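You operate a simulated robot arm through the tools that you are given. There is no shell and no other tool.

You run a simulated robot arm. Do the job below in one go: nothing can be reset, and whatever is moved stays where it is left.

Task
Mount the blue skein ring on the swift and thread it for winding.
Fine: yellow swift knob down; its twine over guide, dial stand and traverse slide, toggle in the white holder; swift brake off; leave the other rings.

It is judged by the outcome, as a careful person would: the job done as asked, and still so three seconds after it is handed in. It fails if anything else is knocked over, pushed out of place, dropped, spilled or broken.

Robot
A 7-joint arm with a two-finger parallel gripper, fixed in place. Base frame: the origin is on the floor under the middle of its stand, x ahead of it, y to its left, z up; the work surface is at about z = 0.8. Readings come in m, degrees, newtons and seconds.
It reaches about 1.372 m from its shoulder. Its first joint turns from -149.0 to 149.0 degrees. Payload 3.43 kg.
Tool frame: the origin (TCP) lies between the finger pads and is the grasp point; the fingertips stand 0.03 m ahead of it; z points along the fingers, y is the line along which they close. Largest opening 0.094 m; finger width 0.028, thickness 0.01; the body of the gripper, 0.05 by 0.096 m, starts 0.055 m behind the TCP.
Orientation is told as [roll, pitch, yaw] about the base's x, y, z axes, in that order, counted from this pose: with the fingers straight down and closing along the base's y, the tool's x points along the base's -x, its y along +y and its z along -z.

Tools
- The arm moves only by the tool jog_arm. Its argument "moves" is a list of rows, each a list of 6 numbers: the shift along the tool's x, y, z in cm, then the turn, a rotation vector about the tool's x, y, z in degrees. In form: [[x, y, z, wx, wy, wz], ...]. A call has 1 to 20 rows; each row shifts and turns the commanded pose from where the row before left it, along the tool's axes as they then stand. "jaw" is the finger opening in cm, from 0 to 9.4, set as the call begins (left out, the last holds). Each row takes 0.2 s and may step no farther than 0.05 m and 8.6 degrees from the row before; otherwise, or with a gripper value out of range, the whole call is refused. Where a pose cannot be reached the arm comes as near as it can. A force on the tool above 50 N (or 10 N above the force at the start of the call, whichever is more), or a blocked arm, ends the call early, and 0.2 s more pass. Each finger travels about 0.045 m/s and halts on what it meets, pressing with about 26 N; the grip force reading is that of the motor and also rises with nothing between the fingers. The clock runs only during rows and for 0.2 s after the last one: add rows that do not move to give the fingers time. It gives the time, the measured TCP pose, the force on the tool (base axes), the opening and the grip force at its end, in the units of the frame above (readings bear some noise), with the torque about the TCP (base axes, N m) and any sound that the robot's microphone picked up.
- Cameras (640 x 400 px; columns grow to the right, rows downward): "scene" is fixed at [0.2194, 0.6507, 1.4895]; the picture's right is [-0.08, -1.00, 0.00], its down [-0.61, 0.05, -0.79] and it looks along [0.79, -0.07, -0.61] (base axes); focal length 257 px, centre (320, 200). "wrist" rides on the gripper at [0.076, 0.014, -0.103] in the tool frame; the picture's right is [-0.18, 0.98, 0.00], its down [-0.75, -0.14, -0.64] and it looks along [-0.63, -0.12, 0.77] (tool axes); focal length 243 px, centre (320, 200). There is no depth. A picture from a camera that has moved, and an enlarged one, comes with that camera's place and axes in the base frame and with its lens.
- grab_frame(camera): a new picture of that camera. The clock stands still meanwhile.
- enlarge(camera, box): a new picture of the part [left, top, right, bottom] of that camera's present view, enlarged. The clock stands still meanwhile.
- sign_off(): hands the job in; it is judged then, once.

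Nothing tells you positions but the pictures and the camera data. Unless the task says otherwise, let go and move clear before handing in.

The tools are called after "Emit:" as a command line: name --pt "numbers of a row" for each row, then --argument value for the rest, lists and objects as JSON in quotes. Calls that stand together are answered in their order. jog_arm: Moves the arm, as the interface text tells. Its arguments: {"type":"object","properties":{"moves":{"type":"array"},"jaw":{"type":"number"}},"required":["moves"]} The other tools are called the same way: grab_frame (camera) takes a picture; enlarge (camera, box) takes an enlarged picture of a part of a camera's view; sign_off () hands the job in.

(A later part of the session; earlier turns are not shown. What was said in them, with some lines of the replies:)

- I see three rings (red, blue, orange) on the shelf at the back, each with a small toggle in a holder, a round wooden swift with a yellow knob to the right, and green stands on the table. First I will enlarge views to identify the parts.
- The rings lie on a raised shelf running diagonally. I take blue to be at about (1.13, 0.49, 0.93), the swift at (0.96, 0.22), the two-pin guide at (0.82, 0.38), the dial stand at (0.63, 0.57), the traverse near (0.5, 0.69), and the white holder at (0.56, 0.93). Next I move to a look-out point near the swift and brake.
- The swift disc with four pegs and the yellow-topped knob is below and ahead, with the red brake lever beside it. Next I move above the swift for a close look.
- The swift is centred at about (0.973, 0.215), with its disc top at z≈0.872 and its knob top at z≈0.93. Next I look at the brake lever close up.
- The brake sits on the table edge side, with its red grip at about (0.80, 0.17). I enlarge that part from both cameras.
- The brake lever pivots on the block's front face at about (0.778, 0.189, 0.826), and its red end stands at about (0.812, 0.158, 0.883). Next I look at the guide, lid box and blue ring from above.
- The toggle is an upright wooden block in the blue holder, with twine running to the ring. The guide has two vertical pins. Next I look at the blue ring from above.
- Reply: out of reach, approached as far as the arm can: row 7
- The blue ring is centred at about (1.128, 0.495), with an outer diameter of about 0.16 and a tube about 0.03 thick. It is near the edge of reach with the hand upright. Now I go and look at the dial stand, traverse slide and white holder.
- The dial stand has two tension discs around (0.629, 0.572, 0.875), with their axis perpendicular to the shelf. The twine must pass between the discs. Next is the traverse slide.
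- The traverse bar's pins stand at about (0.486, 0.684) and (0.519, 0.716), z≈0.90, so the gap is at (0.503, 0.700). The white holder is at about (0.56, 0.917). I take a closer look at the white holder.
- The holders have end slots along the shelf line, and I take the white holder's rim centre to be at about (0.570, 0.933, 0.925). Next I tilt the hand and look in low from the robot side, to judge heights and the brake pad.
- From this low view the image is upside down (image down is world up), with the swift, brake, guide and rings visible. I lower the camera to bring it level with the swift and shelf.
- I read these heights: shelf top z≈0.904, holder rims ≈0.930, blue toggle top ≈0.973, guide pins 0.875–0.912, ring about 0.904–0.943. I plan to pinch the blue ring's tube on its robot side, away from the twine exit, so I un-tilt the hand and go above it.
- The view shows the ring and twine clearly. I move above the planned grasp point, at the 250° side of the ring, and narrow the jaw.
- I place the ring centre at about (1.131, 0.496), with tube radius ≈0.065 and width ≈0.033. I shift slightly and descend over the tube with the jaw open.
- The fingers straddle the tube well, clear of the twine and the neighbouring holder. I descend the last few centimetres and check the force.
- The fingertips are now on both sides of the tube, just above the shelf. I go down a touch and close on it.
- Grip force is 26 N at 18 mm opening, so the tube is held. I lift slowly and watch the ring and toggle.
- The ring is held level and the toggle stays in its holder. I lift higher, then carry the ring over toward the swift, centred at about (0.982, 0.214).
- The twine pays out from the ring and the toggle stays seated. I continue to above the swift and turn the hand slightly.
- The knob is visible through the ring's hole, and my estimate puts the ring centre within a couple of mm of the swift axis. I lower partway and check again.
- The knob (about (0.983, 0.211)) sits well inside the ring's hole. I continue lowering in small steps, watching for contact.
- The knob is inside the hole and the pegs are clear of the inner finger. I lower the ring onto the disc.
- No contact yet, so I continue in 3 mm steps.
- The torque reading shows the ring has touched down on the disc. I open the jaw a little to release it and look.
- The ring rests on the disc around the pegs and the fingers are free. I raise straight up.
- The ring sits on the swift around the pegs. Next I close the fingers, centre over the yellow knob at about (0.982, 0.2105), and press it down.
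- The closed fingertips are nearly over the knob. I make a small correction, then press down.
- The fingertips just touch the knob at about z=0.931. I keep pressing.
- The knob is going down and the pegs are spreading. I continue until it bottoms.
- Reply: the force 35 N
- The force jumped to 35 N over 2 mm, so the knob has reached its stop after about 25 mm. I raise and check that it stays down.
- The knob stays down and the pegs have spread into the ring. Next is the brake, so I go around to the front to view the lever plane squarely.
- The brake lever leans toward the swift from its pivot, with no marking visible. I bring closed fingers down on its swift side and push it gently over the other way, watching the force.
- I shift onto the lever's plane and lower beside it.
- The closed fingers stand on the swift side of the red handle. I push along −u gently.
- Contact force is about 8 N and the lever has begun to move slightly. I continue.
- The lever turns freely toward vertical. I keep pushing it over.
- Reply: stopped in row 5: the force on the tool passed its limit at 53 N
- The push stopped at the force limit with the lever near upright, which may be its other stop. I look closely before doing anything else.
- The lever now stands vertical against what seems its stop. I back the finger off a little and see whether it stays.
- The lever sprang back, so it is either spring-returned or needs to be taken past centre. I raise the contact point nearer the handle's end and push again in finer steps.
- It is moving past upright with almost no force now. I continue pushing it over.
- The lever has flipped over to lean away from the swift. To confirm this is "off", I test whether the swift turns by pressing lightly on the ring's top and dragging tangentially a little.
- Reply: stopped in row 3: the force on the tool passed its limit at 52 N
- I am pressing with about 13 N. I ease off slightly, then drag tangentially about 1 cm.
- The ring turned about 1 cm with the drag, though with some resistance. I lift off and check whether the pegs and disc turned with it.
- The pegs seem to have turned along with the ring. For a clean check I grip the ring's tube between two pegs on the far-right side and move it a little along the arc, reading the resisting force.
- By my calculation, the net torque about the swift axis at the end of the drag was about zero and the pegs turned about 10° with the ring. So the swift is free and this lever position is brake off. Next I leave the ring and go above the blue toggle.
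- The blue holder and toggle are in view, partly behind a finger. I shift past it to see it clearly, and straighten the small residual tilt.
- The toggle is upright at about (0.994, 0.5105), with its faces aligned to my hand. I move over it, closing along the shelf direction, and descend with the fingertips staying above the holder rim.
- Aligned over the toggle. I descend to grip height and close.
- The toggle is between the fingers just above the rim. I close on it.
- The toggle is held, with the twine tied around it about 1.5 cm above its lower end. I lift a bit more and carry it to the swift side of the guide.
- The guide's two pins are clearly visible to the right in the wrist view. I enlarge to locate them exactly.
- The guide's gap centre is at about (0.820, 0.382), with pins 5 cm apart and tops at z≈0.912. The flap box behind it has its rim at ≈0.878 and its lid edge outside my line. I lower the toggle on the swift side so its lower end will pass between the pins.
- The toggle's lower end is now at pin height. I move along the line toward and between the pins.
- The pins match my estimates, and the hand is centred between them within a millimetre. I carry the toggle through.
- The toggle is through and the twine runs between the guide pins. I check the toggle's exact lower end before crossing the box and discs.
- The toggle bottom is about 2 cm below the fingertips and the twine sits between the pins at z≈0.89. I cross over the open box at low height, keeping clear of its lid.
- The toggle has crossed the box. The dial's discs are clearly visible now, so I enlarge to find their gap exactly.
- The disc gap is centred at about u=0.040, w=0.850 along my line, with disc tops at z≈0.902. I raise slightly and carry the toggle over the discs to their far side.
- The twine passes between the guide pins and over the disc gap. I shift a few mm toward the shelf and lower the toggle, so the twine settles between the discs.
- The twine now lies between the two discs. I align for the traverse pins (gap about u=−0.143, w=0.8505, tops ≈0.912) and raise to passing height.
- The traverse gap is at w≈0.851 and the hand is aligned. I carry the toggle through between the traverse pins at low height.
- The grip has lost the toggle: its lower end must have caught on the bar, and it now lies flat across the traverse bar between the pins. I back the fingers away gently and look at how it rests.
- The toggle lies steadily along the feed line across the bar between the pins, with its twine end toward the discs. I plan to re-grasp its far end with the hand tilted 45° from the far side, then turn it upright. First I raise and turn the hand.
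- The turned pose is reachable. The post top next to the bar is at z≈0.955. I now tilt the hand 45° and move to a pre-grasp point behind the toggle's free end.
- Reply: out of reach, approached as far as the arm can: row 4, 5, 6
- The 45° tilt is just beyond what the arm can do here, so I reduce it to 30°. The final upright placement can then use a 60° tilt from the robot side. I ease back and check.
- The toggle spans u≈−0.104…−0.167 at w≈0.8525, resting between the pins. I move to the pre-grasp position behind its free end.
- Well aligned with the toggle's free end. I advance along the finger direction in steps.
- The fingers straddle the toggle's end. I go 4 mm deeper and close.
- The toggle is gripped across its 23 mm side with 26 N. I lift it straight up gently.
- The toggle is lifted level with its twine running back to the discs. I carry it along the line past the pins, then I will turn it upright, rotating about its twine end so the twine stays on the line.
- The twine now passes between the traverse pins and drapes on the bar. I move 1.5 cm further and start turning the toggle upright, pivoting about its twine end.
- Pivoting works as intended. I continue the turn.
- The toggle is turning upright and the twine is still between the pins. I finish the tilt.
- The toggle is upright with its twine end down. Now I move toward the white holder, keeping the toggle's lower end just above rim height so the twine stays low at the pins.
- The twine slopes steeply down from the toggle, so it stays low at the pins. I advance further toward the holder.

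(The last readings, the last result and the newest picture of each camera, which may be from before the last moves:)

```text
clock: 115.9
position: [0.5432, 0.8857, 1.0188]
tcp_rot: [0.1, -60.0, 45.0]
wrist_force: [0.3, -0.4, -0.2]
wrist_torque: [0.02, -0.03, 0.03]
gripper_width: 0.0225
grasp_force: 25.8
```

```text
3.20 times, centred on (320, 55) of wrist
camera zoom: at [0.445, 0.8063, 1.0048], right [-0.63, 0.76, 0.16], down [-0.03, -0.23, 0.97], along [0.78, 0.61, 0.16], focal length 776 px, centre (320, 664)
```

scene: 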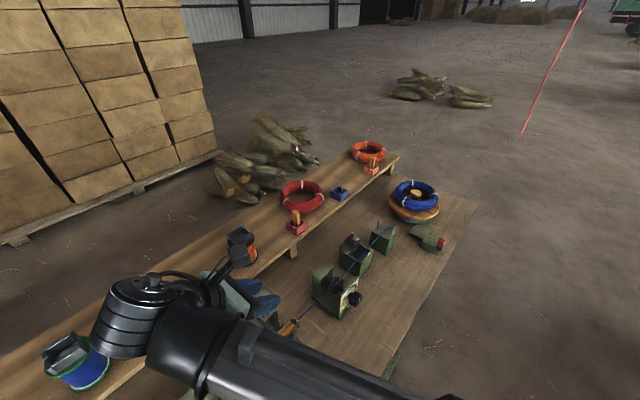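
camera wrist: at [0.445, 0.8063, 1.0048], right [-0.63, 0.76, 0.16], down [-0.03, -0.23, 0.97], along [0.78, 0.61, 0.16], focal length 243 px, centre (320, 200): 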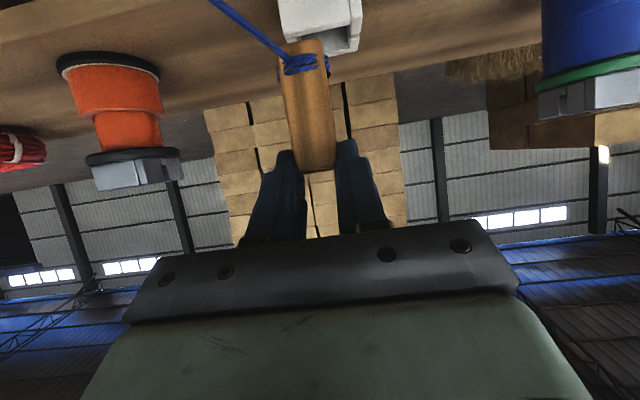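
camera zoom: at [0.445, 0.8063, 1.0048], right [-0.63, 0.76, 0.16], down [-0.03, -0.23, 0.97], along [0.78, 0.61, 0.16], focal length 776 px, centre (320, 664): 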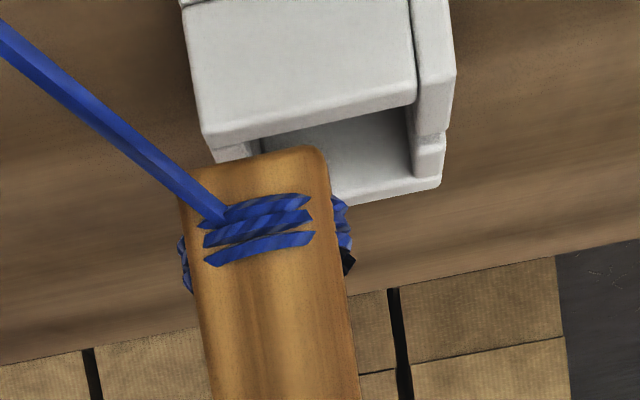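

The holder is centred at about u=−0.255, w=1.064 with its rim at z≈0.929, and the toggle's lower end is about 1.6 cm above that. I move over the holder.

Emit:
jog_arm --pt "-1.02 0.64 1.76 0 0 0" --pt "-1.02 0.64 1.76 0 0 0" --pt "0 0 0 0 0 0"

Emit:
grab_frame --camera "wrist"

Emit:
enlarge --camera "wrist" --box '[220, 0, 420, 110]'

Emit:
enlarge --camera "scene" --box '[150, 260, 250, 350]'

```text
clock: 116.7
position: [0.5634, 0.923, 1.0207]
tcp_rot: [0.2, -60.1, 45.1]
wrist_force: [0.3, 0.3, -1.3]
wrist_torque: [0.01, 0.01, -0.03]
gripper_width: 0.0229
grasp_force: 25.6
```

```text
taken
camera wrist: at [0.4644, 0.8429, 1.0054], right [-0.63, 0.76, 0.16], down [-0.03, -0.23, 0.97], along [0.78, 0.61, 0.16], focal length 243 px, centre (320, 200)
```

wrist: 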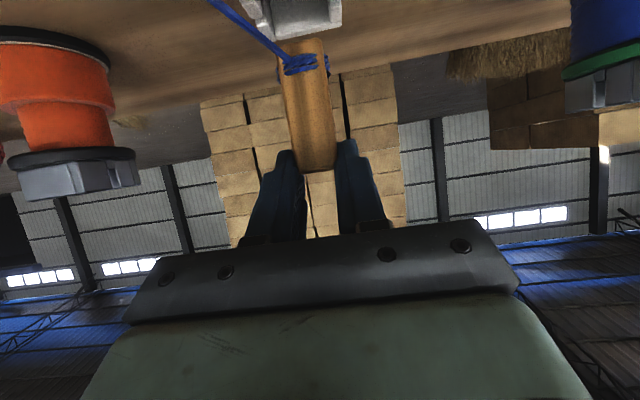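

```text
3.20 times, centred on (320, 55) of wrist
camera zoom: at [0.4644, 0.8429, 1.0054], right [-0.63, 0.76, 0.16], down [-0.03, -0.23, 0.97], along [0.78, 0.61, 0.16], focal length 776 px, centre (320, 664)
```

zoom: 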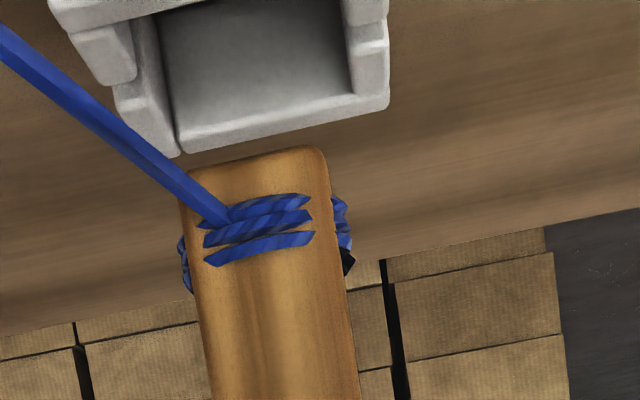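

```text
4.44 times, centred on (200, 305) of scene
camera zoom: at [0.2194, 0.6507, 1.4895], right [-0.08, -1.0, 0.0], down [-0.61, 0.05, -0.79], along [0.79, -0.07, -0.61], focal length 1143 px, centre (853, -267)
```

zoom: 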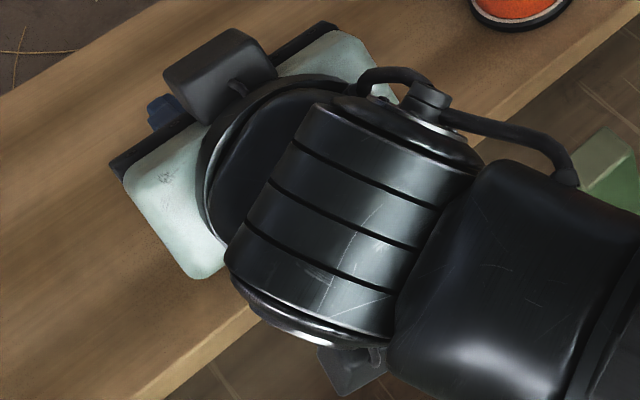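

The toggle is over the holder's opening. I make a 3 mm correction and lower in small steps.

Emit:
jog_arm --pt "0 0.3 0 0 0 0" --pt "0.69 0 0.4 0 0 0" --pt "0.69 0 0.4 0 0 0" --pt "0 0 0 0 0 0"

Emit:
enlarge --camera "wrist" --box '[220, 0, 420, 110]'

```text
clock: 117.7
position: [0.5622, 0.924, 1.0048]
tcp_rot: [0.0, -60.1, 45.0]
wrist_force: [-0.1, 0.5, -0.3]
wrist_torque: [-0.02, 0.02, -0.02]
gripper_width: 0.0227
grasp_force: 26.0
```

```text
3.20 times, centred on (320, 55) of wrist
camera zoom: at [0.4628, 0.8449, 0.9897], right [-0.63, 0.76, 0.16], down [-0.03, -0.23, 0.97], along [0.78, 0.61, 0.16], focal length 776 px, centre (320, 664)
```

zoom: 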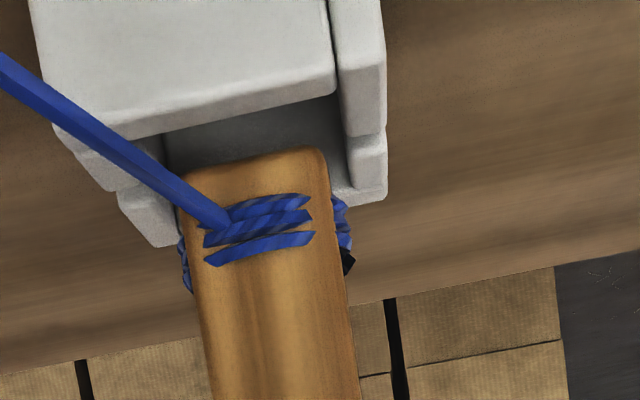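

The toggle's lower end appears to be entering within the walls. I keep lowering in small steps, watching the force.

Emit:
jog_arm --pt "0.35 0 0.2 0 0 0" --pt "0.35 0 0.2 0 0 0" --pt "0 0 0 0 0 0"

Emit:
enlarge --camera "wrist" --box '[220, 0, 420, 110]'

```text
clock: 118.5
position: [0.56, 0.9252, 0.9963]
tcp_rot: [0.1, -60.0, 45.0]
wrist_force: [0.5, -0.1, -0.4]
wrist_torque: [-0.02, 0.0, -0.01]
gripper_width: 0.0232
grasp_force: 26.3
```

```text
3.20 times, centred on (320, 55) of wrist
camera zoom: at [0.4621, 0.8447, 0.9815], right [-0.63, 0.76, 0.16], down [-0.03, -0.23, 0.97], along [0.78, 0.61, 0.16], focal length 776 px, centre (320, 664)
```

zoom: 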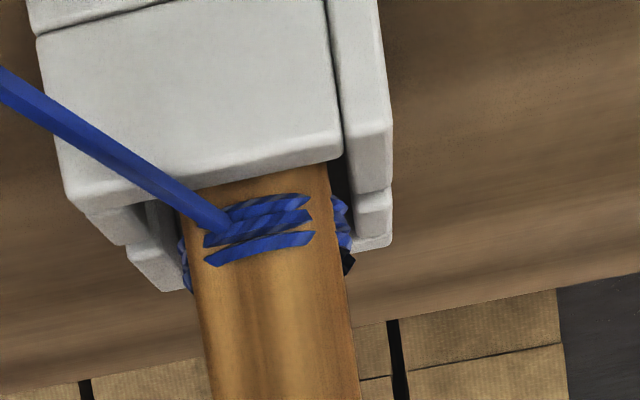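

The toggle's bottom is now below the rim inside the holder with no contact force. I continue to the floor.

Emit:
jog_arm --pt "0.35 0 0.2 0 0 0" --pt "0.26 0 0.15 0 0 0" --pt "0 0 0 0 0 0"

Emit:
jog_arm --pt "0.26 0 0.15 0 0 0" --pt "0.17 0 0.1 0 0 0" --pt "0 0 0 0 0 0"

Emit:
enlarge --camera "wrist" --box '[220, 0, 420, 110]'

```text
clock: 119.3
position: [0.5615, 0.9243, 0.9896]
tcp_rot: [0.1, -60.1, 44.9]
wrist_force: [0.3, -0.7, -0.7]
wrist_torque: [0.0, 0.01, 0.02]
gripper_width: 0.0226
grasp_force: 26.2
```

```text
clock: 120.1
position: [0.5617, 0.9243, 0.9845]
tcp_rot: [0.2, -60.0, 45.1]
wrist_force: [-0.4, -0.1, -0.4]
wrist_torque: [-0.03, -0.01, 0.02]
gripper_width: 0.023
grasp_force: 26.0
```

```text
3.20 times, centred on (320, 55) of wrist
camera zoom: at [0.4626, 0.8445, 0.9695], right [-0.63, 0.76, 0.16], down [-0.03, -0.23, 0.97], along [0.78, 0.61, 0.16], focal length 776 px, centre (320, 664)
```

zoom: 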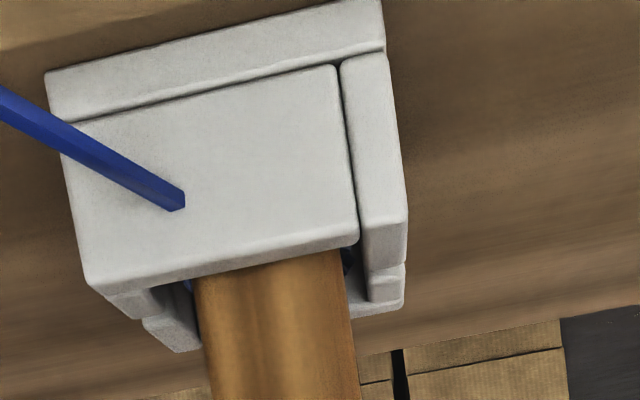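

The toggle is well inside; the twine passes straight through the wall visually. I lower the last millimetres until it touches the floor.

Emit:
jog_arm --pt "0.17 0 0.1 0 0 0" --pt "0.17 0 0.1 0 0 0" --pt "0 0 0 0 0 0"

Emit:
jog_arm --pt "0.09 0 0.05 0 0 0" --pt "0.09 0 0.05 0 0 0" --pt "0 0 0 0 0 0"

```text
clock: 120.9
position: [0.5627, 0.9243, 0.9809]
tcp_rot: [0.1, -60.0, 45.0]
wrist_force: [-0.1, 0.8, -0.9]
wrist_torque: [0.0, 0.0, 0.0]
gripper_width: 0.0227
grasp_force: 25.9
```

```text
clock: 121.7
position: [0.5615, 0.9241, 0.9806]
tcp_rot: [0.1, -60.1, 45.1]
wrist_force: [-0.8, 0.3, 9.0]
wrist_torque: [0.09, 0.0, 0.0]
gripper_width: 0.0229
grasp_force: 25.6
```

The toggle has touched the floor (9 N). I relieve slightly, open the fingers and check that it stands.

Emit:
jog_arm --pt "-0.087 0 -0.05 0 0 0" --pt "0 0 0 0 0 0" --pt "0 0 0 0 0 0" --pt "0 0 0 0 0 0" --jaw 4.0

Emit:
grab_frame --camera "wrist"

```text
clock: 122.7
position: [0.5616, 0.9247, 0.979]
tcp_rot: [0.1, -60.0, 45.0]
wrist_force: [0.2, 0.7, -0.2]
wrist_torque: [0.02, 0.0, 0.02]
gripper_width: 0.0397
grasp_force: 0.0
```

```text
taken
camera wrist: at [0.4625, 0.8441, 0.9648], right [-0.63, 0.76, 0.16], down [-0.03, -0.23, 0.97], along [0.78, 0.61, 0.16], focal length 243 px, centre (320, 200)
```

wrist: 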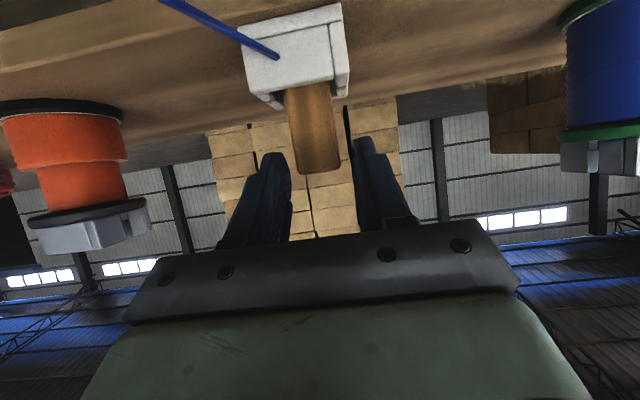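

The toggle stands upright in the white holder, free of the fingers. I retreat straight back along the finger axis.

Emit:
jog_arm --pt "0 0 -1.0 0 0 0" --pt "0 0 -2.0 0 0 0" --pt "0 0 -3.0 0 0 0" --pt "0 0 -4.0 0 0 0" --pt "-3.0 0 -2.0 0 0 0" --pt "-4.0 0 0 0 0 0" --pt "0 0 0 0 0 0"

Emit:
grab_frame --camera "wrist"

Emit:
grab_frame --camera "scene"

```text
clock: 124.3
position: [0.5143, 0.8751, 1.1006]
tcp_rot: [0.1, -60.0, 45.0]
wrist_force: [0.1, 0.3, 0.9]
wrist_torque: [0.0, 0.02, -0.01]
gripper_width: 0.0401
grasp_force: 0.0
```

```text
taken
camera wrist: at [0.4154, 0.7946, 1.0856], right [-0.63, 0.76, 0.16], down [-0.03, -0.23, 0.97], along [0.78, 0.61, 0.16], focal length 243 px, centre (320, 200)
```

wrist: 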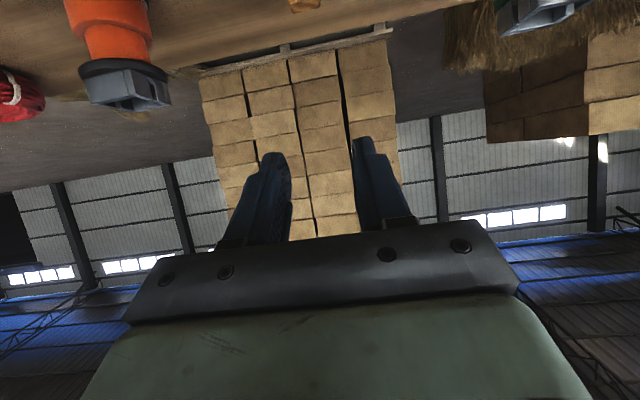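

```text
taken
```

scene: 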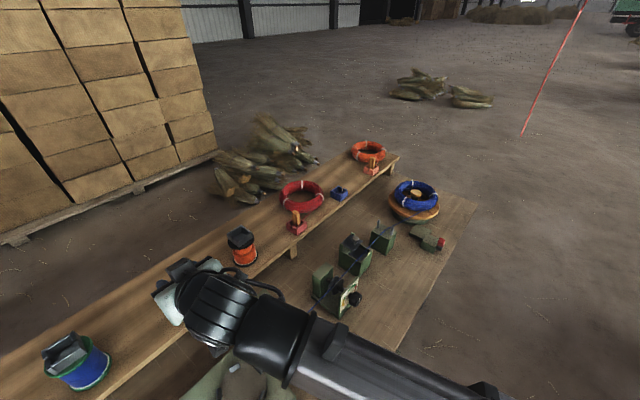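

The toggle is released. I raise, untilt and move the arm aside to inspect the whole twine path.

Emit:
jog_arm --pt "-3.4 0 -2.0 0 0 0" --pt "-3.4 0 -2.0 0 0 0" --pt "-3.4 0 -2.0 0 0 0" --pt "0 0 0 0 7.5 0" --pt "0 0 0 0 7.5 0" --pt "0 0 0 0 7.5 0" --pt "0 0 0 0 7.5 0" --pt "0 0 0 0 7.5 0" --pt "0 0 0 0 7.5 0" --pt "0 0 0 0 7.5 0" --pt "0 0 0 0 7.5 0" --pt "0 0 0 0 0 0"

Emit:
jog_arm --pt "3.0 -3.5 0 0 0 0" --pt "3.0 -3.5 0 0 0 0" --pt "3.0 -3.5 0 0 0 0" --pt "3.0 -3.5 0 0 0 0" --pt "3.0 -3.5 0 0 0 0" --pt "3.0 -3.5 0 0 0 0" --pt "3.0 -3.5 0 0 0 0" --pt "3.0 -3.5 0 0 0 0" --pt "0 -4.5 0 0 0 0" --pt "0 -4.5 0 0 0 0" --pt "0 -4.5 0 0 0 0" --pt "0 0 0 0 0 0"

Emit:
grab_frame --camera "scene"

Emit:
enlarge --camera "scene" --box '[160, 230, 380, 390]'

```text
clock: 126.9
position: [0.5118, 0.8738, 1.2188]
tcp_rot: [0.1, 0.1, 45.1]
wrist_force: [-0.1, 0.2, 0.9]
wrist_torque: [-0.01, 0.02, 0.0]
gripper_width: 0.0401
grasp_force: 0.1
```

```text
clock: 127.9
position: [0.529, 0.7055, 1.2104]
tcp_rot: [0.2, -1.1, 44.7]
wrist_force: [5.8, 0.1, -7.8]
wrist_torque: [0.34, 0.3, 0.33]
gripper_width: 0.0404
grasp_force: 0.0
out of reach, approached as far as the arm can: row 4
stopped in row 4: the force on the tool passed its limit at 54 N (the readings are from after the stop); the commanded pose is now the measured one
```

```text
taken
```

scene: 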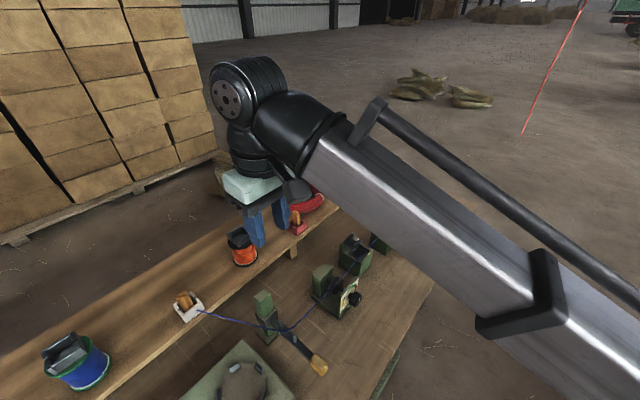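

```text
2.50 times, centred on (270, 310) of scene
camera zoom: at [0.2194, 0.6507, 1.4895], right [-0.08, -1.0, 0.0], down [-0.61, 0.05, -0.79], along [0.79, -0.07, -0.61], focal length 643 px, centre (445, -75)
```

zoom: 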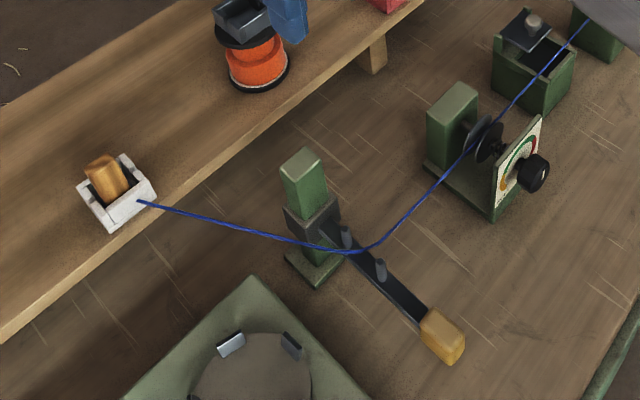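

The toggle sits in the white holder and the twine runs via the traverse and discs. I zoom in on each station to verify.

Emit:
enlarge --camera "scene" --box '[260, 290, 320, 345]'

Emit:
enlarge --camera "scene" --box '[300, 255, 370, 310]'

Emit:
enlarge --camera "scene" --box '[170, 280, 230, 330]'

Emit:
enlarge --camera "wrist" --box '[160, 0, 480, 200]'

```text
7.27 times, centred on (290, 318) of scene
camera zoom: at [0.2194, 0.6507, 1.4895], right [-0.08, -1.0, 0.0], down [-0.61, 0.05, -0.79], along [0.79, -0.07, -0.61], focal length 1870 px, centre (538, -654)
```

zoom: 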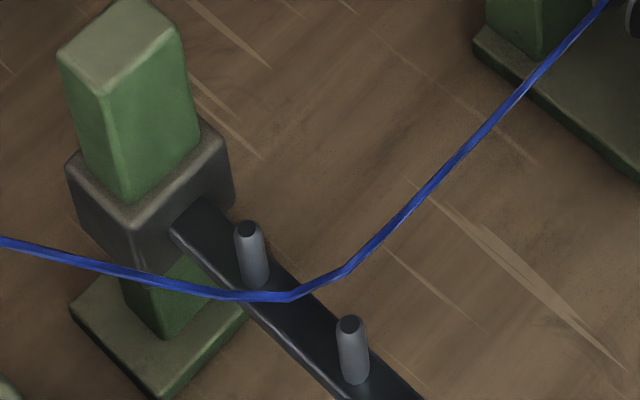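

```text
7.27 times, centred on (335, 282) of scene
camera zoom: at [0.2194, 0.6507, 1.4895], right [-0.08, -1.0, 0.0], down [-0.61, 0.05, -0.79], along [0.79, -0.07, -0.61], focal length 1870 px, centre (211, -400)
```

zoom: 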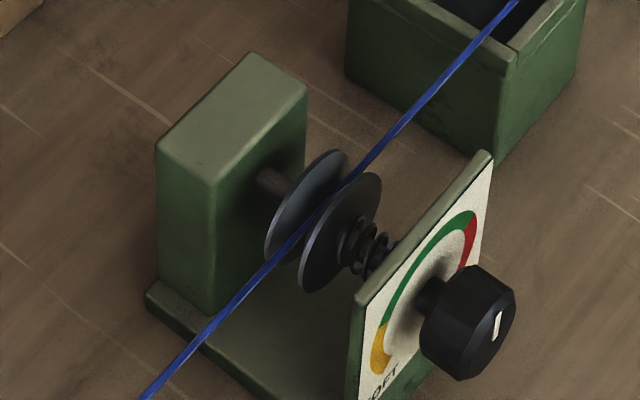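

```text
8.00 times, centred on (200, 305) of scene
camera zoom: at [0.2194, 0.6507, 1.4895], right [-0.08, -1.0, 0.0], down [-0.61, 0.05, -0.79], along [0.79, -0.07, -0.61], focal length 2058 px, centre (1280, -640)
```

zoom: 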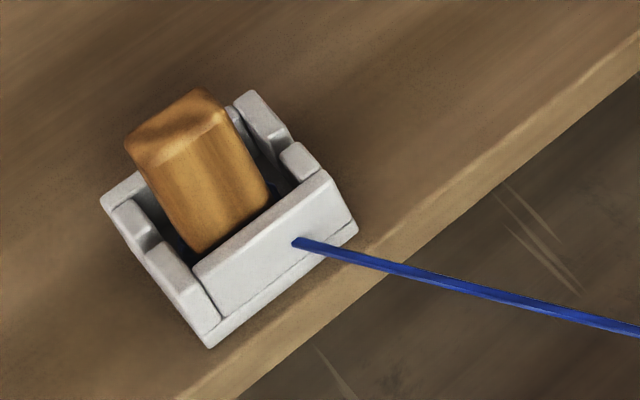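

```text
2.00 times, centred on (320, 100) of wrist
camera zoom: at [0.4641, 0.6611, 1.3122], right [-0.56, 0.83, 0.01], down [0.63, 0.42, 0.66], along [0.54, 0.37, -0.75], focal length 485 px, centre (320, 400)
```

zoom: 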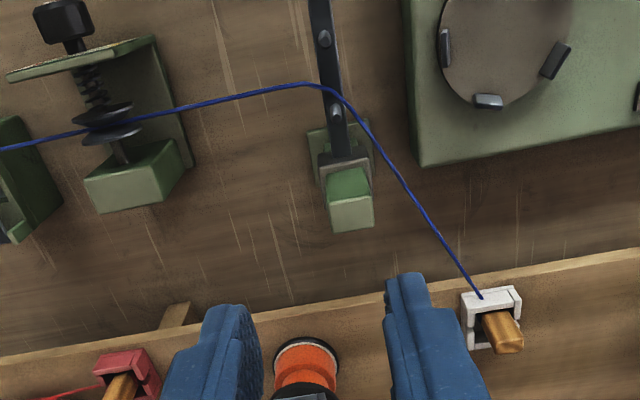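

The twine runs between the traverse pins and between the dial discs, and the toggle is in the holder. I move the arm clear, step by step, to check the guide, swift and brake.

Emit:
jog_arm --pt "0 -1.5 0 0 0 0" --pt "0 -3.0 -0.5 0 0 0" --pt "0 -3.5 -0.5 0 0 0" --pt "0 -3.5 -0.5 0 0 0" --pt "0 -3.5 0 0 0 0" --pt "0 -3.5 0 0 0 0" --pt "0 -3.5 0 0 0 0" --pt "0 -3.5 0 0 0 0" --pt "0 0 0 0 0 0"

Emit:
grab_frame --camera "scene"

```text
clock: 128.4
position: [0.5524, 0.6834, 1.2148]
tcp_rot: [0.3, -1.5, 44.2]
wrist_force: [5.4, 0.7, -7.4]
wrist_torque: [0.3, 0.22, 0.29]
gripper_width: 0.0401
grasp_force: 0.1
stopped in row 2: the force on the tool passed its limit at 56 N (the readings are from after the stop); the commanded pose is now the measured one
```

```text
taken
```

scene: 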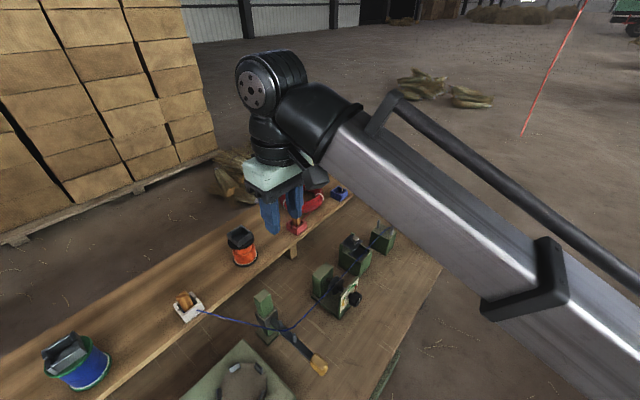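

The residual force suggests the hand's camera is pressing against the arm's own forearm in this folded pose. I back outward and downward to relieve it, then turn the hand.

Emit:
jog_arm --pt "-1.0 0 0.5 0 0 0" --pt "-2.0 0 1.0 0 0 0" --pt "-2.0 0 1.0 0 0 0" --pt "0 0 0 0 0 0"

Emit:
grab_frame --camera "wrist"

```text
clock: 129.4
position: [0.5879, 0.7185, 1.1897]
tcp_rot: [0.3, -1.4, 44.3]
wrist_force: [0.7, 0.0, 0.1]
wrist_torque: [0.03, 0.03, -0.02]
gripper_width: 0.04
grasp_force: 0.1
```

```text
taken
camera wrist: at [0.5227, 0.6729, 1.2909], right [-0.56, 0.83, 0.01], down [0.63, 0.41, 0.66], along [0.54, 0.37, -0.75], focal length 243 px, centre (320, 200)
```

wrist: 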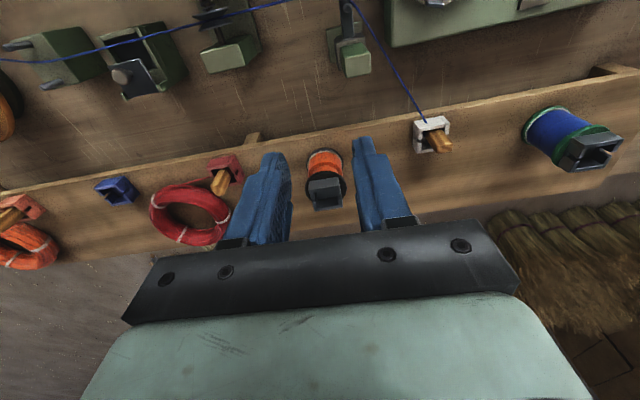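

The force is gone, which fits a self-contact. I turn the hand back to zero yaw and return toward the starting pose, high above everything.

Emit:
jog_arm --pt "0 0 0 0 0 7.5" --pt "0 0 0 0 0 7.5" --pt "0 0 0 0 0 7.5" --pt "0 0 0 0 0 7.5" --pt "0 0 0 0 0 7.5" --pt "0 0 0 0 0 6.8" --pt "0 0 0 0 0 0"

Emit:
jog_arm --pt "-3.5 -2.6 -0.8 0 0 0" --pt "-3.5 -2.6 -0.8 0 0 0" --pt "-3.5 -2.6 -0.8 0 0 0" --pt "-3.5 -2.6 -0.8 0 0 0" --pt "-3.5 -2.6 -0.8 0 0 0" --pt "-3.5 -2.6 -0.8 0 0 0" --pt "-3.5 -2.6 -0.8 0 0 0" --pt "0 0 0 0 0 0"

Emit:
grab_frame --camera "scene"

Emit:
grab_frame --camera "wrist"

```text
clock: 131.1
position: [0.588, 0.7186, 1.1905]
tcp_rot: [1.3, -0.8, -0.1]
wrist_force: [0.8, -0.6, -0.4]
wrist_torque: [0.0, -0.03, -0.01]
gripper_width: 0.04
grasp_force: 0.0
```

```text
clock: 132.8
position: [0.8355, 0.5381, 1.2488]
tcp_rot: [1.2, -0.8, -0.1]
wrist_force: [-0.6, -0.2, -0.2]
wrist_torque: [-0.01, 0.01, -0.04]
gripper_width: 0.0399
grasp_force: 0.1
```

```text
taken
```

scene: 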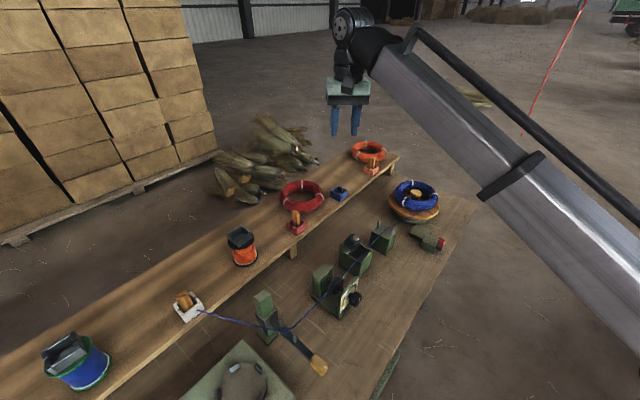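

```text
taken
camera wrist: at [0.7568, 0.5491, 1.3499], right [0.18, 0.98, 0.02], down [0.74, -0.15, 0.65], along [0.64, -0.1, -0.76], focal length 243 px, centre (320, 200)
```

wrist: 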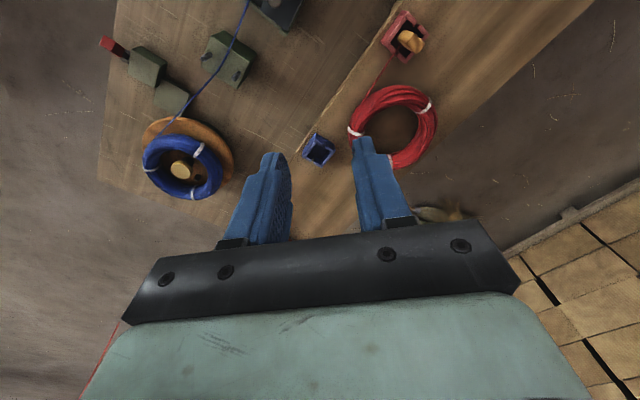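

Everything is in view now. I zoom in on the swift, guide, brake, box, dial, traverse and holder for a final check.

Emit:
enlarge --camera "scene" --box '[355, 165, 465, 265]'

Emit:
enlarge --camera "scene" --box '[310, 225, 400, 310]'

Emit:
enlarge --camera "scene" --box '[160, 270, 340, 390]'

Emit:
enlarge --camera "wrist" --box '[90, 0, 310, 210]'

```text
4.00 times, centred on (410, 215) of scene
camera zoom: at [0.2194, 0.6507, 1.4895], right [-0.08, -1.0, 0.0], down [-0.61, 0.05, -0.79], along [0.79, -0.07, -0.61], focal length 1029 px, centre (-40, 140)
```

zoom: 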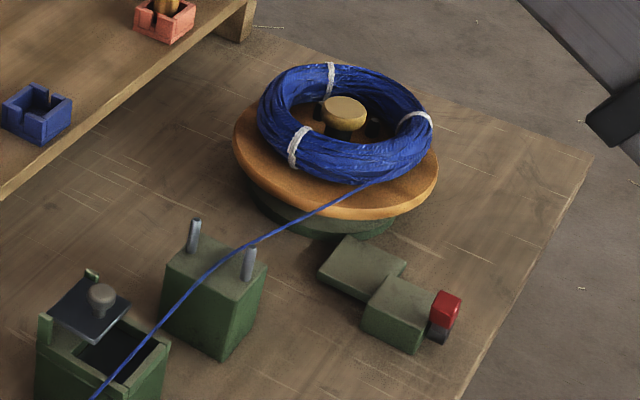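

```text
4.71 times, centred on (355, 268) of scene
camera zoom: at [0.2194, 0.6507, 1.4895], right [-0.08, -1.0, 0.0], down [-0.61, 0.05, -0.79], along [0.79, -0.07, -0.61], focal length 1210 px, centre (155, -118)
```

zoom: 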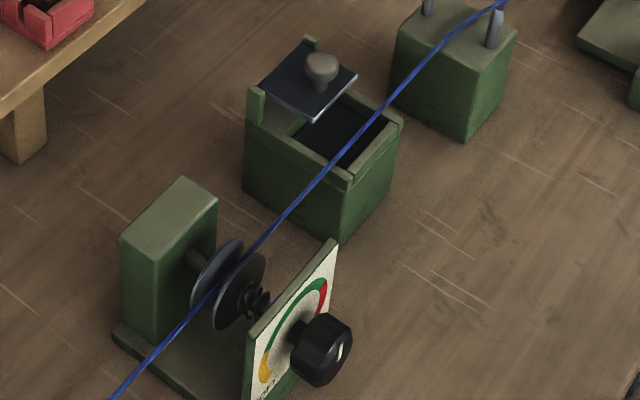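

```text
3.33 times, centred on (250, 330) of scene
camera zoom: at [0.2194, 0.6507, 1.4895], right [-0.08, -1.0, 0.0], down [-0.61, 0.05, -0.79], along [0.79, -0.07, -0.61], focal length 857 px, centre (553, -233)
```

zoom: 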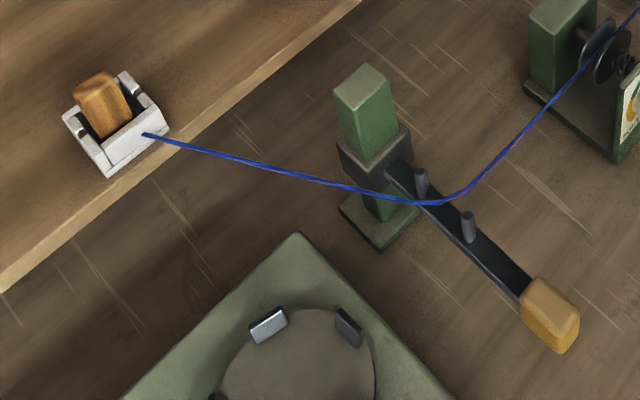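

```text
1.90 times, centred on (200, 105) of wrist
camera zoom: at [0.7568, 0.5491, 1.3499], right [0.18, 0.98, 0.02], down [0.74, -0.15, 0.65], along [0.64, -0.1, -0.76], focal length 462 px, centre (549, 381)
```

zoom: 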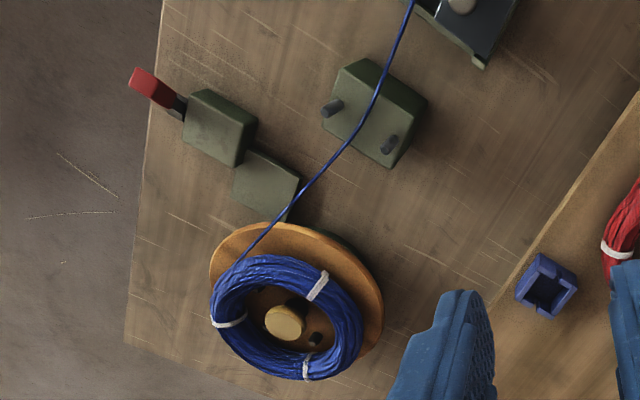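

All stations check out: ring on the swift with the knob down and brake lever flipped off, twine between guide pins, dial discs and traverse pins, and toggle in the white holder. I idle briefly to confirm nothing is drifting.

Emit:
jog_arm --pt "0 0 0 0 0 0" --pt "0 0 0 0 0 0" --pt "0 0 0 0 0 0" --pt "0 0 0 0 0 0" --pt "0 0 0 0 0 0" --pt "0 0 0 0 0 0" --pt "0 0 0 0 0 0" --pt "0 0 0 0 0 0" --pt "0 0 0 0 0 0" --pt "0 0 0 0 0 0"

Emit:
enlarge --camera "scene" --box '[160, 150, 480, 390]'

Emit:
enlarge --camera "scene" --box '[170, 280, 230, 330]'

```text
clock: 135.1
position: [0.8341, 0.5374, 1.2487]
tcp_rot: [1.2, -0.8, 0.0]
wrist_force: [-0.3, 0.4, 0.2]
wrist_torque: [0.0, -0.02, 0.02]
gripper_width: 0.0402
grasp_force: 0.1
```

```text
1.67 times, centred on (320, 270) of scene
camera zoom: at [0.2194, 0.6507, 1.4895], right [-0.08, -1.0, 0.0], down [-0.61, 0.05, -0.79], along [0.79, -0.07, -0.61], focal length 429 px, centre (320, 83)
```

zoom: 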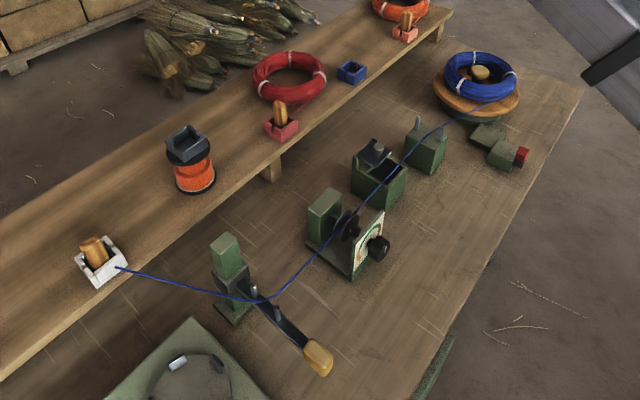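

```text
8.00 times, centred on (200, 305) of scene
camera zoom: at [0.2194, 0.6507, 1.4895], right [-0.08, -1.0, 0.0], down [-0.61, 0.05, -0.79], along [0.79, -0.07, -0.61], focal length 2058 px, centre (1280, -640)
```

zoom: 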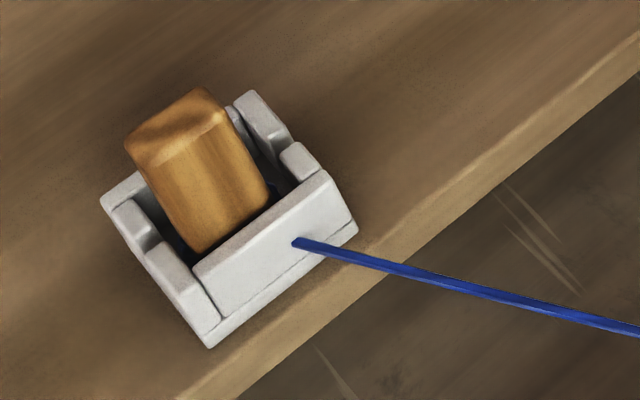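

Nothing has moved over the last two seconds: ring on the swift, knob down, brake lever off, twine threaded, toggle in the white holder. The other rings are where they were and the arm is clear, so I hand the job in.

Emit:
sign_off

```text
The job is handed in.
```

The blue skein ring is on the swift and threaded for winding, and I handed the job in. It looked steady for the last two seconds before hand-in.

- **Swift:** the blue ring sits around the pegs. I pressed the yellow knob to its stop, where it stayed down, and the pegs spread into the ring.
- **Twine:** it runs between the guide's two pins, between the dial stand's discs and between the traverse slide's pins, then on to the white holder.
- **Toggle:** it stands in the white holder, leaning slightly.
- **Brake:** I flipped the lever away from the swift. There is no on/off marking, so I judged "off" from a drag test. The ring and pegs turned together about 10°, with almost no leftover torque. I did not repeat that test with the lever the other way.
- **Other rings:** the red and orange rings were left alone and look unmoved.

**Slip while threading:** the toggle caught on the traverse bar and came out of the grip. It came to rest across the bar between the pins, and I picked it up from there. The traverse slide and its pins look unmoved.
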